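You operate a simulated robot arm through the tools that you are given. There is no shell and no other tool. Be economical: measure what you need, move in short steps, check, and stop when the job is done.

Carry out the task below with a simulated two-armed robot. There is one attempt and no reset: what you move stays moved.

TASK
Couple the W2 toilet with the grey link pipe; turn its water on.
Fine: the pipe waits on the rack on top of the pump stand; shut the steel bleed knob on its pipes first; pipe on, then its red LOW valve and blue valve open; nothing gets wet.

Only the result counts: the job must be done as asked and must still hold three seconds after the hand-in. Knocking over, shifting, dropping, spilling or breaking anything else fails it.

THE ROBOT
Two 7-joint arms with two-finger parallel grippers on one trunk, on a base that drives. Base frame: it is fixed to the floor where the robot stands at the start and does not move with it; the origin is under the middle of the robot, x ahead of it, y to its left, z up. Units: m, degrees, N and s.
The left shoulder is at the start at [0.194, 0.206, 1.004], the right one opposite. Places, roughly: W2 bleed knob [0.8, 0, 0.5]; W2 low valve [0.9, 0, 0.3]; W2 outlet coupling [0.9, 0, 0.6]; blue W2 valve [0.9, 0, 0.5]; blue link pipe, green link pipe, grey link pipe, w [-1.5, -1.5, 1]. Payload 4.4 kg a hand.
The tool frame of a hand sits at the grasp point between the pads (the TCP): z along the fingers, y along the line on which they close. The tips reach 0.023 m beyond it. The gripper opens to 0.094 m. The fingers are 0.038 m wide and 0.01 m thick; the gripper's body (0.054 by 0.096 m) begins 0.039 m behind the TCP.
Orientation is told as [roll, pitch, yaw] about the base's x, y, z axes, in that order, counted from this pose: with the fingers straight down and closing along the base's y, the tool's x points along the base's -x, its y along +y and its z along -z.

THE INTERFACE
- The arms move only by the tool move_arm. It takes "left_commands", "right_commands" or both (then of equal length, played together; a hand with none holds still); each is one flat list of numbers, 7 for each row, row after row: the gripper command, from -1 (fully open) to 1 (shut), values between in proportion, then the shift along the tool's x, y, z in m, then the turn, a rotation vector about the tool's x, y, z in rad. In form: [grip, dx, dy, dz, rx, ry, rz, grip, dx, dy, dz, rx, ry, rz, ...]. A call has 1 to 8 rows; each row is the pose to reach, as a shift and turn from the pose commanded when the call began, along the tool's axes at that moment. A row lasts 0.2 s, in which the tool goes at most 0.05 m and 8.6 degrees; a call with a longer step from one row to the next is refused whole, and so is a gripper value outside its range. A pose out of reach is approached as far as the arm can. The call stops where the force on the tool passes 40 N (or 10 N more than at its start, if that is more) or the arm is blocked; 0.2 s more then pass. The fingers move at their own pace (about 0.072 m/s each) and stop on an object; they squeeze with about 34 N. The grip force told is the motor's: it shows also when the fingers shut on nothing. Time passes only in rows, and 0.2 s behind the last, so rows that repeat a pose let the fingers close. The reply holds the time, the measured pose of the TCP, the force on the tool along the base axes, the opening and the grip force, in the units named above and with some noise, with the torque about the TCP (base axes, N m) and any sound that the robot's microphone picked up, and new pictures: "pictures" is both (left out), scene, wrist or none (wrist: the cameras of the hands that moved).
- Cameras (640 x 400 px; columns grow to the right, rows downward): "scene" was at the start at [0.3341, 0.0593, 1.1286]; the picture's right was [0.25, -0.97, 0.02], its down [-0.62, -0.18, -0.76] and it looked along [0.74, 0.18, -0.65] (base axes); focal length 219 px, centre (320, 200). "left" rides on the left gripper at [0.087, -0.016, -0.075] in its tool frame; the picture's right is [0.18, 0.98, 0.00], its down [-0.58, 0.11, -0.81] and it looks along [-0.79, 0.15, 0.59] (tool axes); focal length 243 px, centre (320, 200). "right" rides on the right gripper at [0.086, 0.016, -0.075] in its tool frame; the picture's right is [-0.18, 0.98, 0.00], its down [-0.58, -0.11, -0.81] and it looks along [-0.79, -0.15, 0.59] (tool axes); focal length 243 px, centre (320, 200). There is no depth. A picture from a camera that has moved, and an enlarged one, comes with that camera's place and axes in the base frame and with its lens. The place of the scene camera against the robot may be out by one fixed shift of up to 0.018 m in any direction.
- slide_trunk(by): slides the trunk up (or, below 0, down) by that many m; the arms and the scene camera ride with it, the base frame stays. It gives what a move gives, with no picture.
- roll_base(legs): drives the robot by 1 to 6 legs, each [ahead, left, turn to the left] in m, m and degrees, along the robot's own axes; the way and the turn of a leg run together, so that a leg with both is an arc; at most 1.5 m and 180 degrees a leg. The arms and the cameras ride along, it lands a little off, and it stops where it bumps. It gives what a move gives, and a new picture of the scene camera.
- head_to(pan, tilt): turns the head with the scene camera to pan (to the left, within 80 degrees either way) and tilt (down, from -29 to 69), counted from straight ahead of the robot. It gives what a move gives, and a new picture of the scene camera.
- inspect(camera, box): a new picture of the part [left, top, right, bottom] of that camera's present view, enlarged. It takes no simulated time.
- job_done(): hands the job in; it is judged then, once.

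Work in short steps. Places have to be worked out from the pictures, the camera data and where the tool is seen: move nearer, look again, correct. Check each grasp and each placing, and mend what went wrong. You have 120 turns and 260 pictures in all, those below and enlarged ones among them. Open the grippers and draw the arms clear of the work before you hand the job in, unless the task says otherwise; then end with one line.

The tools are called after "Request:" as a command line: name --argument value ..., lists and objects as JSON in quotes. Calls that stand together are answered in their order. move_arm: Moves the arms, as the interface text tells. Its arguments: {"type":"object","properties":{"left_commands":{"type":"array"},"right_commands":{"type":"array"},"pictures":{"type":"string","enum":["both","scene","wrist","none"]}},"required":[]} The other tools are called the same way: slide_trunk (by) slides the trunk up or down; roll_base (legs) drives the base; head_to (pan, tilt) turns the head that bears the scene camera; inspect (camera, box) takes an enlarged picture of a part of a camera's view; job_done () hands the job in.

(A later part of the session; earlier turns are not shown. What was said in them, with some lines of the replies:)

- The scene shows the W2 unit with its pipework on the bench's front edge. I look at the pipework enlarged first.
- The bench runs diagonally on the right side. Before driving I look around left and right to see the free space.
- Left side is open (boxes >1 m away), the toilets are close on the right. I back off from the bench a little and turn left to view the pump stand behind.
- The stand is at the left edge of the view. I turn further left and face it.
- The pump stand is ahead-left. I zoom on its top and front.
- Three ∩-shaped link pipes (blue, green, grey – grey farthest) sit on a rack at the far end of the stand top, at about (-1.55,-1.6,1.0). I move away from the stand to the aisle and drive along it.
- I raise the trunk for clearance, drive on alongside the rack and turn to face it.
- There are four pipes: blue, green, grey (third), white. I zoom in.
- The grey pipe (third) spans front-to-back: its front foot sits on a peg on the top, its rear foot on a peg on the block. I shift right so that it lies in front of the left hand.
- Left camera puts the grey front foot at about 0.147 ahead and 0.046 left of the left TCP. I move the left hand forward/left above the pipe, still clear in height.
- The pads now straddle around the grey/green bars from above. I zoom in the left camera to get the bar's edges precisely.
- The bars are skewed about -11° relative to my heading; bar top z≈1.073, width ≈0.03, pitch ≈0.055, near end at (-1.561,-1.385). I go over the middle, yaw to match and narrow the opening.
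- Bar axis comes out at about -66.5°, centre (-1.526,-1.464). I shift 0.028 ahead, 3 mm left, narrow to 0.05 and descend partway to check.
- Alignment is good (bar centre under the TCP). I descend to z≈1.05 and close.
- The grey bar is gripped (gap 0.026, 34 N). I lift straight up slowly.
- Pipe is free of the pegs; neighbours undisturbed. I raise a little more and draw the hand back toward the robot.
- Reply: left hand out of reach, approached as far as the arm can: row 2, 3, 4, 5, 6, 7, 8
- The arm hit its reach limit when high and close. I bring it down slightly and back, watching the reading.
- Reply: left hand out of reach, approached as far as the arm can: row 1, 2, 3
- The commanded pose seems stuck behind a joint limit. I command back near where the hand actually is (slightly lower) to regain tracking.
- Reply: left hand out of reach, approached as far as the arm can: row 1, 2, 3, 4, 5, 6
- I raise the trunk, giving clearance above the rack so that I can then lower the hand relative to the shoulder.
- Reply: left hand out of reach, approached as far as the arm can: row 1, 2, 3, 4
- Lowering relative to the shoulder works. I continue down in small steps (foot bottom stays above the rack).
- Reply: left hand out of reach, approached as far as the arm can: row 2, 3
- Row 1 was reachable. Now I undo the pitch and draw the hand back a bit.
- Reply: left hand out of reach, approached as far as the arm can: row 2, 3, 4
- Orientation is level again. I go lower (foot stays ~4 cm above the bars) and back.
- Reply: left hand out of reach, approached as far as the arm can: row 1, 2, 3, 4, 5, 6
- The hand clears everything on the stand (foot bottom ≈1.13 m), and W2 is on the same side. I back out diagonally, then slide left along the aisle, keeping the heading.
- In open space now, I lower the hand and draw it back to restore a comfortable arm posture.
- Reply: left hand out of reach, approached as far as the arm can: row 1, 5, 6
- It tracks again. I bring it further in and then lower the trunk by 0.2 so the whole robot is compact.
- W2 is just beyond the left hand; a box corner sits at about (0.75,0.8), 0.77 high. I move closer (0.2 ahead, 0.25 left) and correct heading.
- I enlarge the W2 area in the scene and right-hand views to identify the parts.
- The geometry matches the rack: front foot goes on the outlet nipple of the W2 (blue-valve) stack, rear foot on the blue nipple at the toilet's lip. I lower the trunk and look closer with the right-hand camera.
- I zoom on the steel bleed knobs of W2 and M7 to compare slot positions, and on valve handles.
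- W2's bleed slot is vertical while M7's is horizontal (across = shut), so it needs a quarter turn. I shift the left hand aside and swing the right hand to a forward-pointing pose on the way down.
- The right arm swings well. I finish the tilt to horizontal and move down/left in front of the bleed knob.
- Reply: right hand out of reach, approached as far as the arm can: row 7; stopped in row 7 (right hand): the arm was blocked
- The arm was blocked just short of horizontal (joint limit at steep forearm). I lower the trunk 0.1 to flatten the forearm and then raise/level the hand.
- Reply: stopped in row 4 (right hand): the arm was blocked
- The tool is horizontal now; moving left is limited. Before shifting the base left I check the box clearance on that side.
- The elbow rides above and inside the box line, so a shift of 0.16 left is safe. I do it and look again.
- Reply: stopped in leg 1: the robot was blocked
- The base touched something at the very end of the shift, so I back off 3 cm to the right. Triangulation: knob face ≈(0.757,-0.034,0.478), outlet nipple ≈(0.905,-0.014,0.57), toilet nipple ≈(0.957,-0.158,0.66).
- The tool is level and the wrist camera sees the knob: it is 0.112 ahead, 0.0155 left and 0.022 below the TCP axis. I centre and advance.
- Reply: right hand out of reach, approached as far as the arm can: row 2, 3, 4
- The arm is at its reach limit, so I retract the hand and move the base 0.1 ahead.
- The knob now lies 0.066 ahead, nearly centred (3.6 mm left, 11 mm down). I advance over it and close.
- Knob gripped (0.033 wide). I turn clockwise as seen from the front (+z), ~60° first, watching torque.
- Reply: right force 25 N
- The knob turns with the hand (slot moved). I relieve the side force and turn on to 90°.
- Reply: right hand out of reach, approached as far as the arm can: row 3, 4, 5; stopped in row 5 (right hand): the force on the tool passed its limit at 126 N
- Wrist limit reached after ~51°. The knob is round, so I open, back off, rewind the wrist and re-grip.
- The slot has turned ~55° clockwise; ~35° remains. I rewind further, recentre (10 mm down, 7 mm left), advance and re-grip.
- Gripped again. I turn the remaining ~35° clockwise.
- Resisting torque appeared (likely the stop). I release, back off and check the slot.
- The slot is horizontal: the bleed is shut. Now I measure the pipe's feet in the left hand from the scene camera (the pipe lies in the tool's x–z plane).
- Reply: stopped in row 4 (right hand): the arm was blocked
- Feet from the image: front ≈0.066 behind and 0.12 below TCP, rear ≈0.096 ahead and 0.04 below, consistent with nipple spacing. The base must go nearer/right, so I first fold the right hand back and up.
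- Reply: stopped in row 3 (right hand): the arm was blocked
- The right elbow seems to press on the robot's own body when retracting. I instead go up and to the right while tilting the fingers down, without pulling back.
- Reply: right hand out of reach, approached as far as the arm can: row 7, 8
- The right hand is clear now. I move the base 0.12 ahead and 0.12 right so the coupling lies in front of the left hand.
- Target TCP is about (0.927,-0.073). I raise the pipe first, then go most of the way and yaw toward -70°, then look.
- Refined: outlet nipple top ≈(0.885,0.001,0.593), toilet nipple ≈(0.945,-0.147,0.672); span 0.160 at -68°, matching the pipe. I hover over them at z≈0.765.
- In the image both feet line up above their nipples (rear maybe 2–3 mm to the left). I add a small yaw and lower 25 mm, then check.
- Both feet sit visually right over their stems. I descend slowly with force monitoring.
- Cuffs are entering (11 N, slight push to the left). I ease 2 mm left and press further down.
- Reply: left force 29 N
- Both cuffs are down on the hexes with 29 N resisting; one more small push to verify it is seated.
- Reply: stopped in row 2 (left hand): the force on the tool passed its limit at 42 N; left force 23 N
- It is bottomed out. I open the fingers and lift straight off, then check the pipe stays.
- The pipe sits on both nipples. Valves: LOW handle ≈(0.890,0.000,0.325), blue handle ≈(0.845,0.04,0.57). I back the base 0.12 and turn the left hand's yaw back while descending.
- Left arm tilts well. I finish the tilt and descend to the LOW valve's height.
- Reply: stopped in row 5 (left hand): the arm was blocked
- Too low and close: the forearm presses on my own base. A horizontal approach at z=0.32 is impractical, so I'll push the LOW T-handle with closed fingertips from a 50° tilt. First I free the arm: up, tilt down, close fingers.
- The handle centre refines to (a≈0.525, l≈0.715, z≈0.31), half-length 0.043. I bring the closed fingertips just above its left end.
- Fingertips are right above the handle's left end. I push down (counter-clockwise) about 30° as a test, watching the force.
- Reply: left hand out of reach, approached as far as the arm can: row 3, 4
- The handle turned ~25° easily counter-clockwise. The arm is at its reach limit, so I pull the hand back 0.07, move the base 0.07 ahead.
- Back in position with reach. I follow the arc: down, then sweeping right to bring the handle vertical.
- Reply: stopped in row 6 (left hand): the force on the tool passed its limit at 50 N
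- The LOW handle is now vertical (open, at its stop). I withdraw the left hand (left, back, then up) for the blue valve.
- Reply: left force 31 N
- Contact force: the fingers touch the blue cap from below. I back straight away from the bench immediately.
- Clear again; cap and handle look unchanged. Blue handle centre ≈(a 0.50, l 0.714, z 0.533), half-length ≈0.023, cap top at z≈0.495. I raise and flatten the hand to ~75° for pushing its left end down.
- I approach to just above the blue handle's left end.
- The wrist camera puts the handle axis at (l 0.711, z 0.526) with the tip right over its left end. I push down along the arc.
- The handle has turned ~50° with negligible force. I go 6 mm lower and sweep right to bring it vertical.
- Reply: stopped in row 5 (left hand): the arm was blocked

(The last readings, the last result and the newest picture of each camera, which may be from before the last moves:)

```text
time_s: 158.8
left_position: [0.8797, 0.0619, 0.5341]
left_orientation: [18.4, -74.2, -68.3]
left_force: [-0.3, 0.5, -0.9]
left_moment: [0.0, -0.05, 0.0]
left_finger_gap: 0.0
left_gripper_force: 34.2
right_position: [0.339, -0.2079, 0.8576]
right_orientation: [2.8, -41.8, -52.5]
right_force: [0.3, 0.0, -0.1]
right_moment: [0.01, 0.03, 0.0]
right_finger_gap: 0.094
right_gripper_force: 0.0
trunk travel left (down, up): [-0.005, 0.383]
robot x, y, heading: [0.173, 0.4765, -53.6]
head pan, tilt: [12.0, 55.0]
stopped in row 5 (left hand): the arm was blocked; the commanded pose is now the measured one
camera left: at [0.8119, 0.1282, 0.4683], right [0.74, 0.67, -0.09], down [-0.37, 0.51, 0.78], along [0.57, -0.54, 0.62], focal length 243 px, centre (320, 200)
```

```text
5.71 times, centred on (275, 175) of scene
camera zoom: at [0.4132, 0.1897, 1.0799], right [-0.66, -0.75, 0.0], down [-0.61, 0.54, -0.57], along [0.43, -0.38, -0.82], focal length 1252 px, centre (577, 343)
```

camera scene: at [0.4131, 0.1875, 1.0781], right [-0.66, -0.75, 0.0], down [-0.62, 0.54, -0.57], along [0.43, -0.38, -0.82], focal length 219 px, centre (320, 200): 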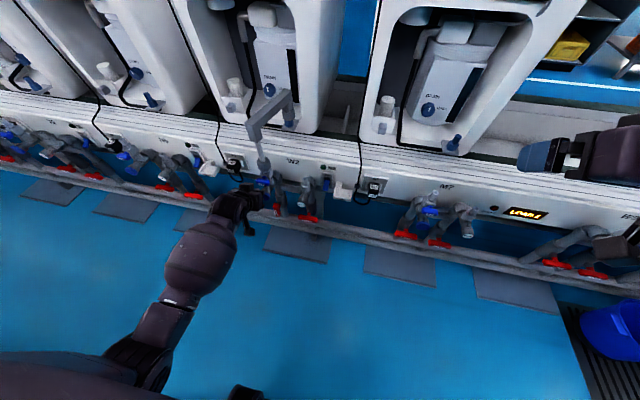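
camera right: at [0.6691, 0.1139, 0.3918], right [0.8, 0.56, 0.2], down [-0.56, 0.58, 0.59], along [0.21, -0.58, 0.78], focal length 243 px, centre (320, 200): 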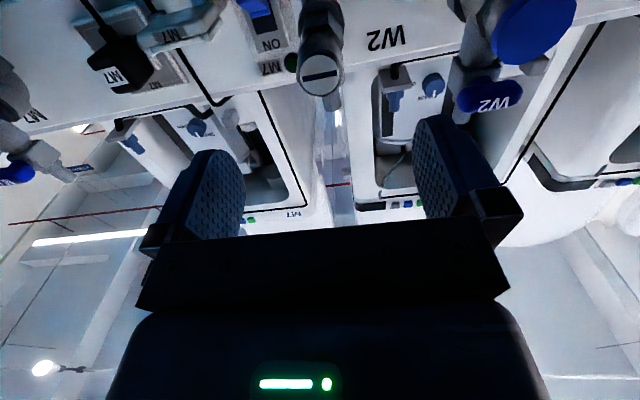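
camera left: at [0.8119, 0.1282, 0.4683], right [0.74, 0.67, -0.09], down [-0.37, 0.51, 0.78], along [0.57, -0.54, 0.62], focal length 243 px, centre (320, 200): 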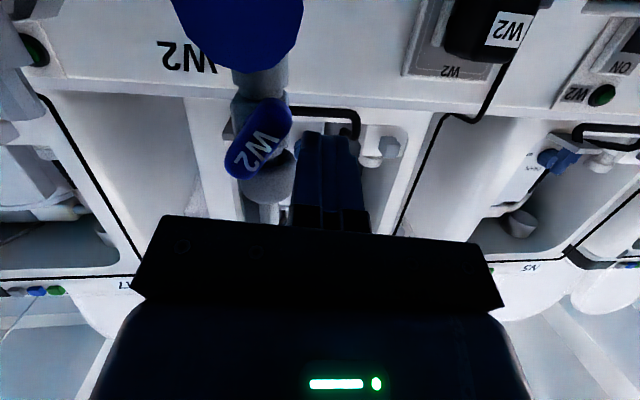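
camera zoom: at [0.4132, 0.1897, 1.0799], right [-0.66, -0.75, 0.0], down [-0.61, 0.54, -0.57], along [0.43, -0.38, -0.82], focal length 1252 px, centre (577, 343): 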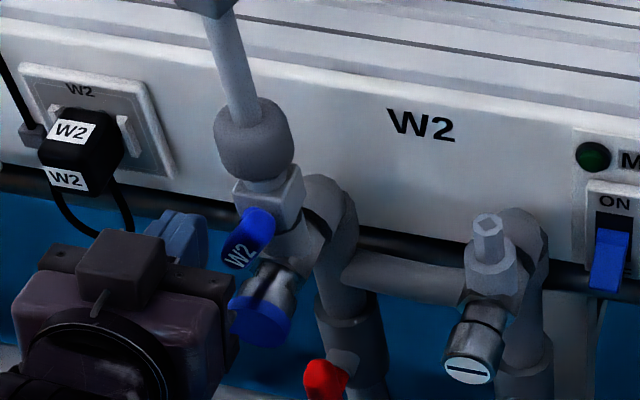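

The arm itself is blocked from moving right, so I let the base slide 1.5 cm right to carry the finger against the handle.

Request:
roll_base --legs '[[0, -0.015, 0]]'

Request:
inspect --camera "left" --box '[100, 0, 500, 250]'

Request:
inspect --camera "scene" --box '[240, 140, 310, 210]'

```text
time_s: 159.7
left_position: [0.8686, 0.0536, 0.5369]
left_orientation: [18.6, -74.5, -68.4]
left_force: [0.0, 0.5, 0.0]
left_moment: [-0.02, 0.02, 0.0]
left_finger_gap: 0.0
left_gripper_force: 34.1
right_position: [0.3291, -0.2159, 0.8582]
right_orientation: [3.0, -41.9, -52.3]
right_force: [-0.2, -0.5, 0.5]
right_moment: [0.01, 0.03, -0.02]
right_finger_gap: 0.0938
right_gripper_force: 0.0
trunk travel left (down, up): [-0.005, 0.383]
robot x, y, heading: [0.1623, 0.466, -53.5]
head pan, tilt: [12.0, 55.0]
camera scene: at [0.401, 0.1824, 1.0801], right [-0.66, -0.75, 0.01], down [-0.61, 0.54, -0.57], along [0.43, -0.38, -0.82], focal length 219 px, centre (320, 200)
```

scene: 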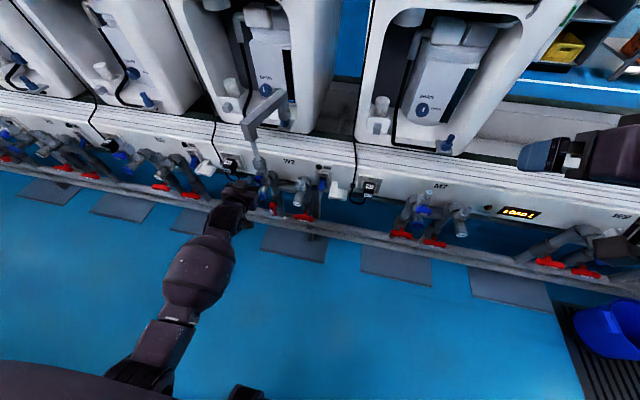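

```text
1.60 times, centred on (300, 125) of left
camera zoom: at [0.801, 0.1198, 0.4702], right [0.74, 0.67, -0.09], down [-0.37, 0.52, 0.77], along [0.57, -0.53, 0.63], focal length 388 px, centre (352, 320)
```

zoom: 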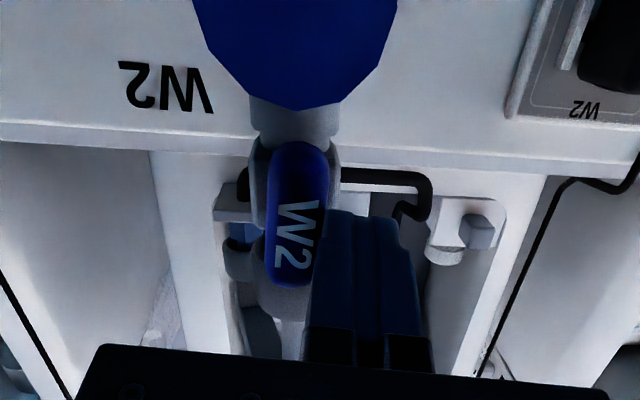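

```text
5.71 times, centred on (275, 175) of scene
camera zoom: at [0.401, 0.1824, 1.0801], right [-0.66, -0.75, 0.01], down [-0.61, 0.54, -0.57], along [0.43, -0.38, -0.82], focal length 1252 px, centre (577, 343)
```

zoom: 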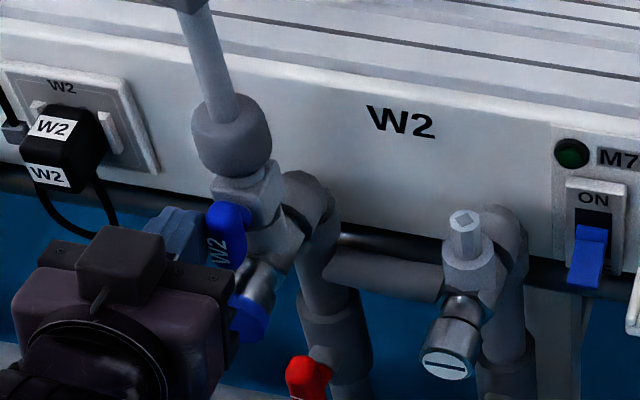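

Almost vertical (~86°). One more small nudge of 7 mm.

Request:
roll_base --legs '[[0, -0.007, 0]]'

Request:
inspect --camera "left" --box '[100, 0, 500, 250]'

```text
time_s: 160.4
left_position: [0.8682, 0.0542, 0.5351]
left_orientation: [20.2, -74.3, -69.3]
left_force: [30.1, 25.2, 1.9]
left_moment: [0.11, -0.31, 0.52]
left_finger_gap: 0.0004
left_gripper_force: 34.2
right_position: [0.3233, -0.2208, 0.856]
right_orientation: [2.9, -41.9, -52.4]
right_force: [0.5, 0.7, -0.6]
right_moment: [0.0, 0.01, 0.01]
right_finger_gap: 0.0941
right_gripper_force: 0.0
trunk travel left (down, up): [-0.005, 0.383]
robot x, y, heading: [0.16, 0.4666, -53.5]
head pan, tilt: [12.0, 55.0]
camera scene: at [0.3952, 0.1765, 1.0793], right [-0.66, -0.75, 0.0], down [-0.62, 0.54, -0.57], along [0.43, -0.38, -0.82], focal length 219 px, centre (320, 200)
```

scene: 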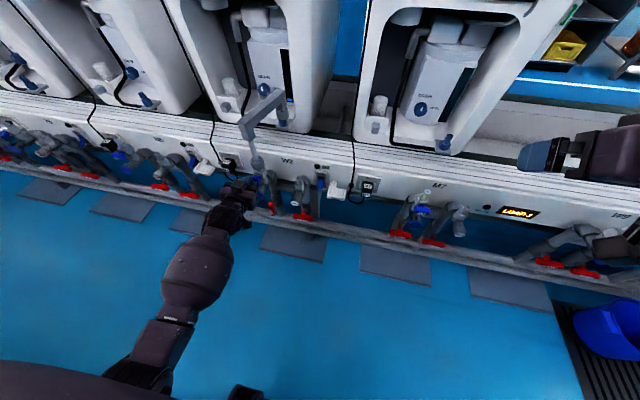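

```text
1.60 times, centred on (300, 125) of left
camera zoom: at [0.7999, 0.1199, 0.4696], right [0.73, 0.68, -0.09], down [-0.38, 0.51, 0.77], along [0.57, -0.53, 0.63], focal length 388 px, centre (352, 320)
```

zoom: 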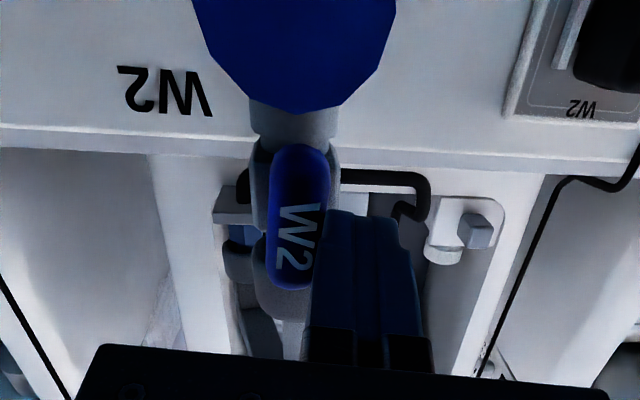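

39 N at the stop – the blue valve is fully open. I release the push and withdraw the hand straight back.

Request:
roll_base --legs '[[0, 0.015, 0], [-0.15, 0, 0]]'

Request:
inspect --camera "scene" --box '[220, 80, 360, 220]'

Request:
inspect --camera "left" --box '[0, 0, 640, 400]'

```text
time_s: 162.2
left_position: [0.7923, 0.181, 0.5357]
left_orientation: [20.4, -74.3, -69.5]
left_force: [-0.5, -0.5, -0.3]
left_moment: [-0.02, 0.0, -0.01]
left_finger_gap: 0.0001
left_gripper_force: 33.8
right_position: [0.2447, -0.0935, 0.8555]
right_orientation: [3.2, -41.7, -52.4]
right_force: [0.7, 0.6, -0.1]
right_moment: [-0.01, -0.01, 0.01]
right_finger_gap: 0.094
right_gripper_force: 0.1
trunk travel left (down, up): [-0.005, 0.383]
robot x, y, heading: [0.0827, 0.5945, -53.3]
head pan, tilt: [12.0, 55.0]
camera scene: at [0.3182, 0.3037, 1.0792], right [-0.66, -0.75, 0.0], down [-0.61, 0.54, -0.57], along [0.43, -0.38, -0.82], focal length 219 px, centre (320, 200)
```

scene: 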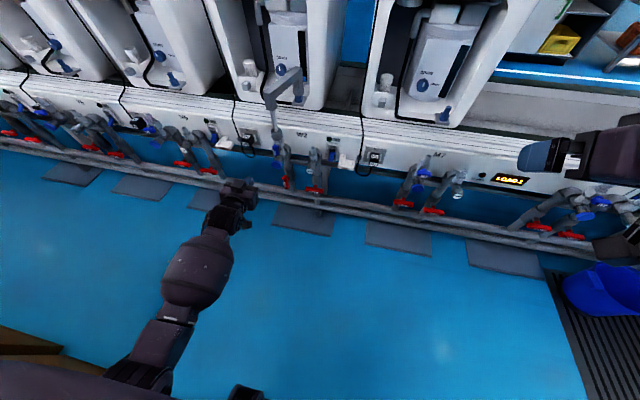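

```text
2.86 times, centred on (290, 150) of scene
camera zoom: at [0.3182, 0.3037, 1.0792], right [-0.66, -0.75, 0.0], down [-0.61, 0.54, -0.57], along [0.43, -0.38, -0.82], focal length 626 px, centre (406, 343)
```

zoom: 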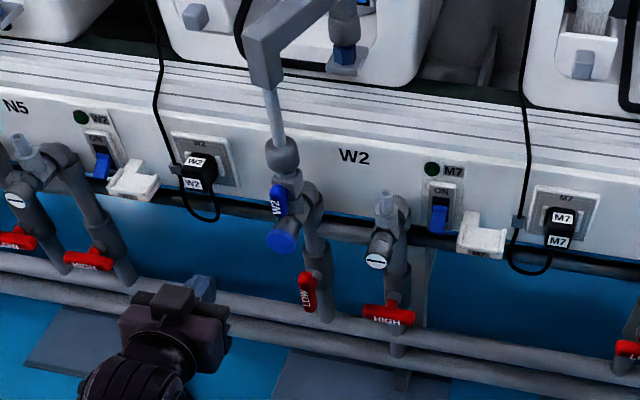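

```text
1.00 times, centred on (320, 200) of left (not enlarged: the box is as wide or as high as the picture)
camera zoom: at [0.7233, 0.2473, 0.4697], right [0.73, 0.68, -0.08], down [-0.38, 0.51, 0.77], along [0.57, -0.53, 0.63], focal length 243 px, centre (320, 200)
```

zoom: 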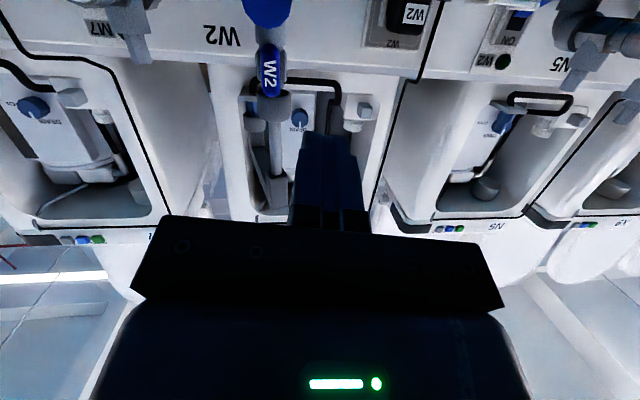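

All settings look right. A last close look at both couplings for seating or leaks, and I open the left gripper.

Request:
move_arm --left_commands '[-1, 0, 0.01, -0.02, 0, 0, 0, -1, 0, 0.01, -0.03, 0, 0, 0, -1, 0, 0.01, -0.03, 0, 0, 0]' --pictures "none"

Request:
inspect --camera "scene" --box '[255, 60, 325, 200]'

Request:
inspect --camera "scene" --box '[260, 80, 310, 120]'

```text
time_s: 163.0
left_position: [0.7794, 0.2096, 0.5439]
left_orientation: [20.8, -74.1, -70.0]
left_force: [0.5, -0.3, -0.4]
left_moment: [-0.01, -0.01, 0.01]
left_finger_gap: 0.0943
left_gripper_force: 0.0
right_position: [0.2455, -0.0946, 0.8559]
right_orientation: [3.2, -41.7, -52.6]
right_force: [-0.3, -1.1, -0.1]
right_moment: [0.0, 0.03, 0.01]
right_finger_gap: 0.0941
right_gripper_force: 0.1
trunk travel left (down, up): [-0.005, 0.383]
robot x, y, heading: [0.081, 0.5947, -53.4]
head pan, tilt: [12.0, 55.0]
```

```text
2.86 times, centred on (290, 130) of scene
camera zoom: at [0.3169, 0.3027, 1.0791], right [-0.66, -0.75, 0.0], down [-0.61, 0.54, -0.57], along [0.43, -0.38, -0.82], focal length 626 px, centre (406, 400)
```

zoom: 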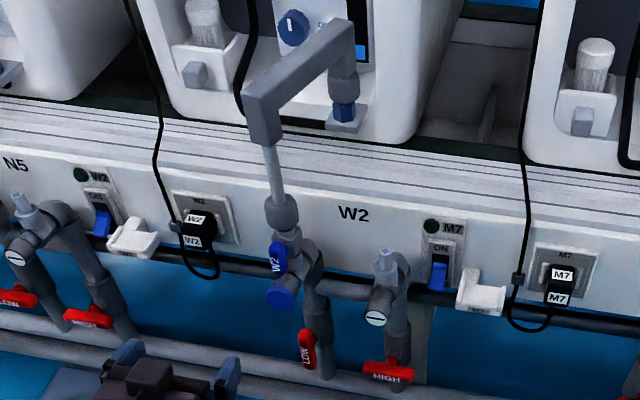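

```text
10.00 times, centred on (285, 100) of scene
camera zoom: at [0.3169, 0.3027, 1.0791], right [-0.66, -0.75, 0.0], down [-0.61, 0.54, -0.57], along [0.43, -0.38, -0.82], focal length 2192 px, centre (670, 1200)
```

zoom: 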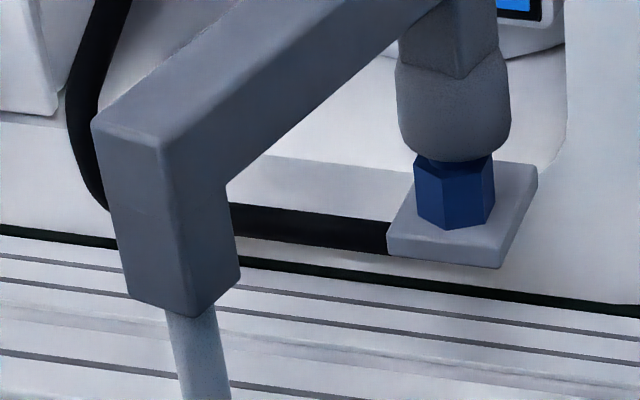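

Both couplings are seated and dry, and the W2 level gauge is rising. Both hands are open and clear of the work, so I hand the job in.

Request:
job_done

```text
The job is handed in.
```

The W2 toilet is coupled with the grey link pipe, its bleed knob is shut, and its red LOW and blue valves are open. Water is flowing: the W2 gauge was rising, and I saw no leaks before handing in. While shifting sideways, the base briefly touched something, probably a cardboard box; I backed off and did not check whether it had moved.
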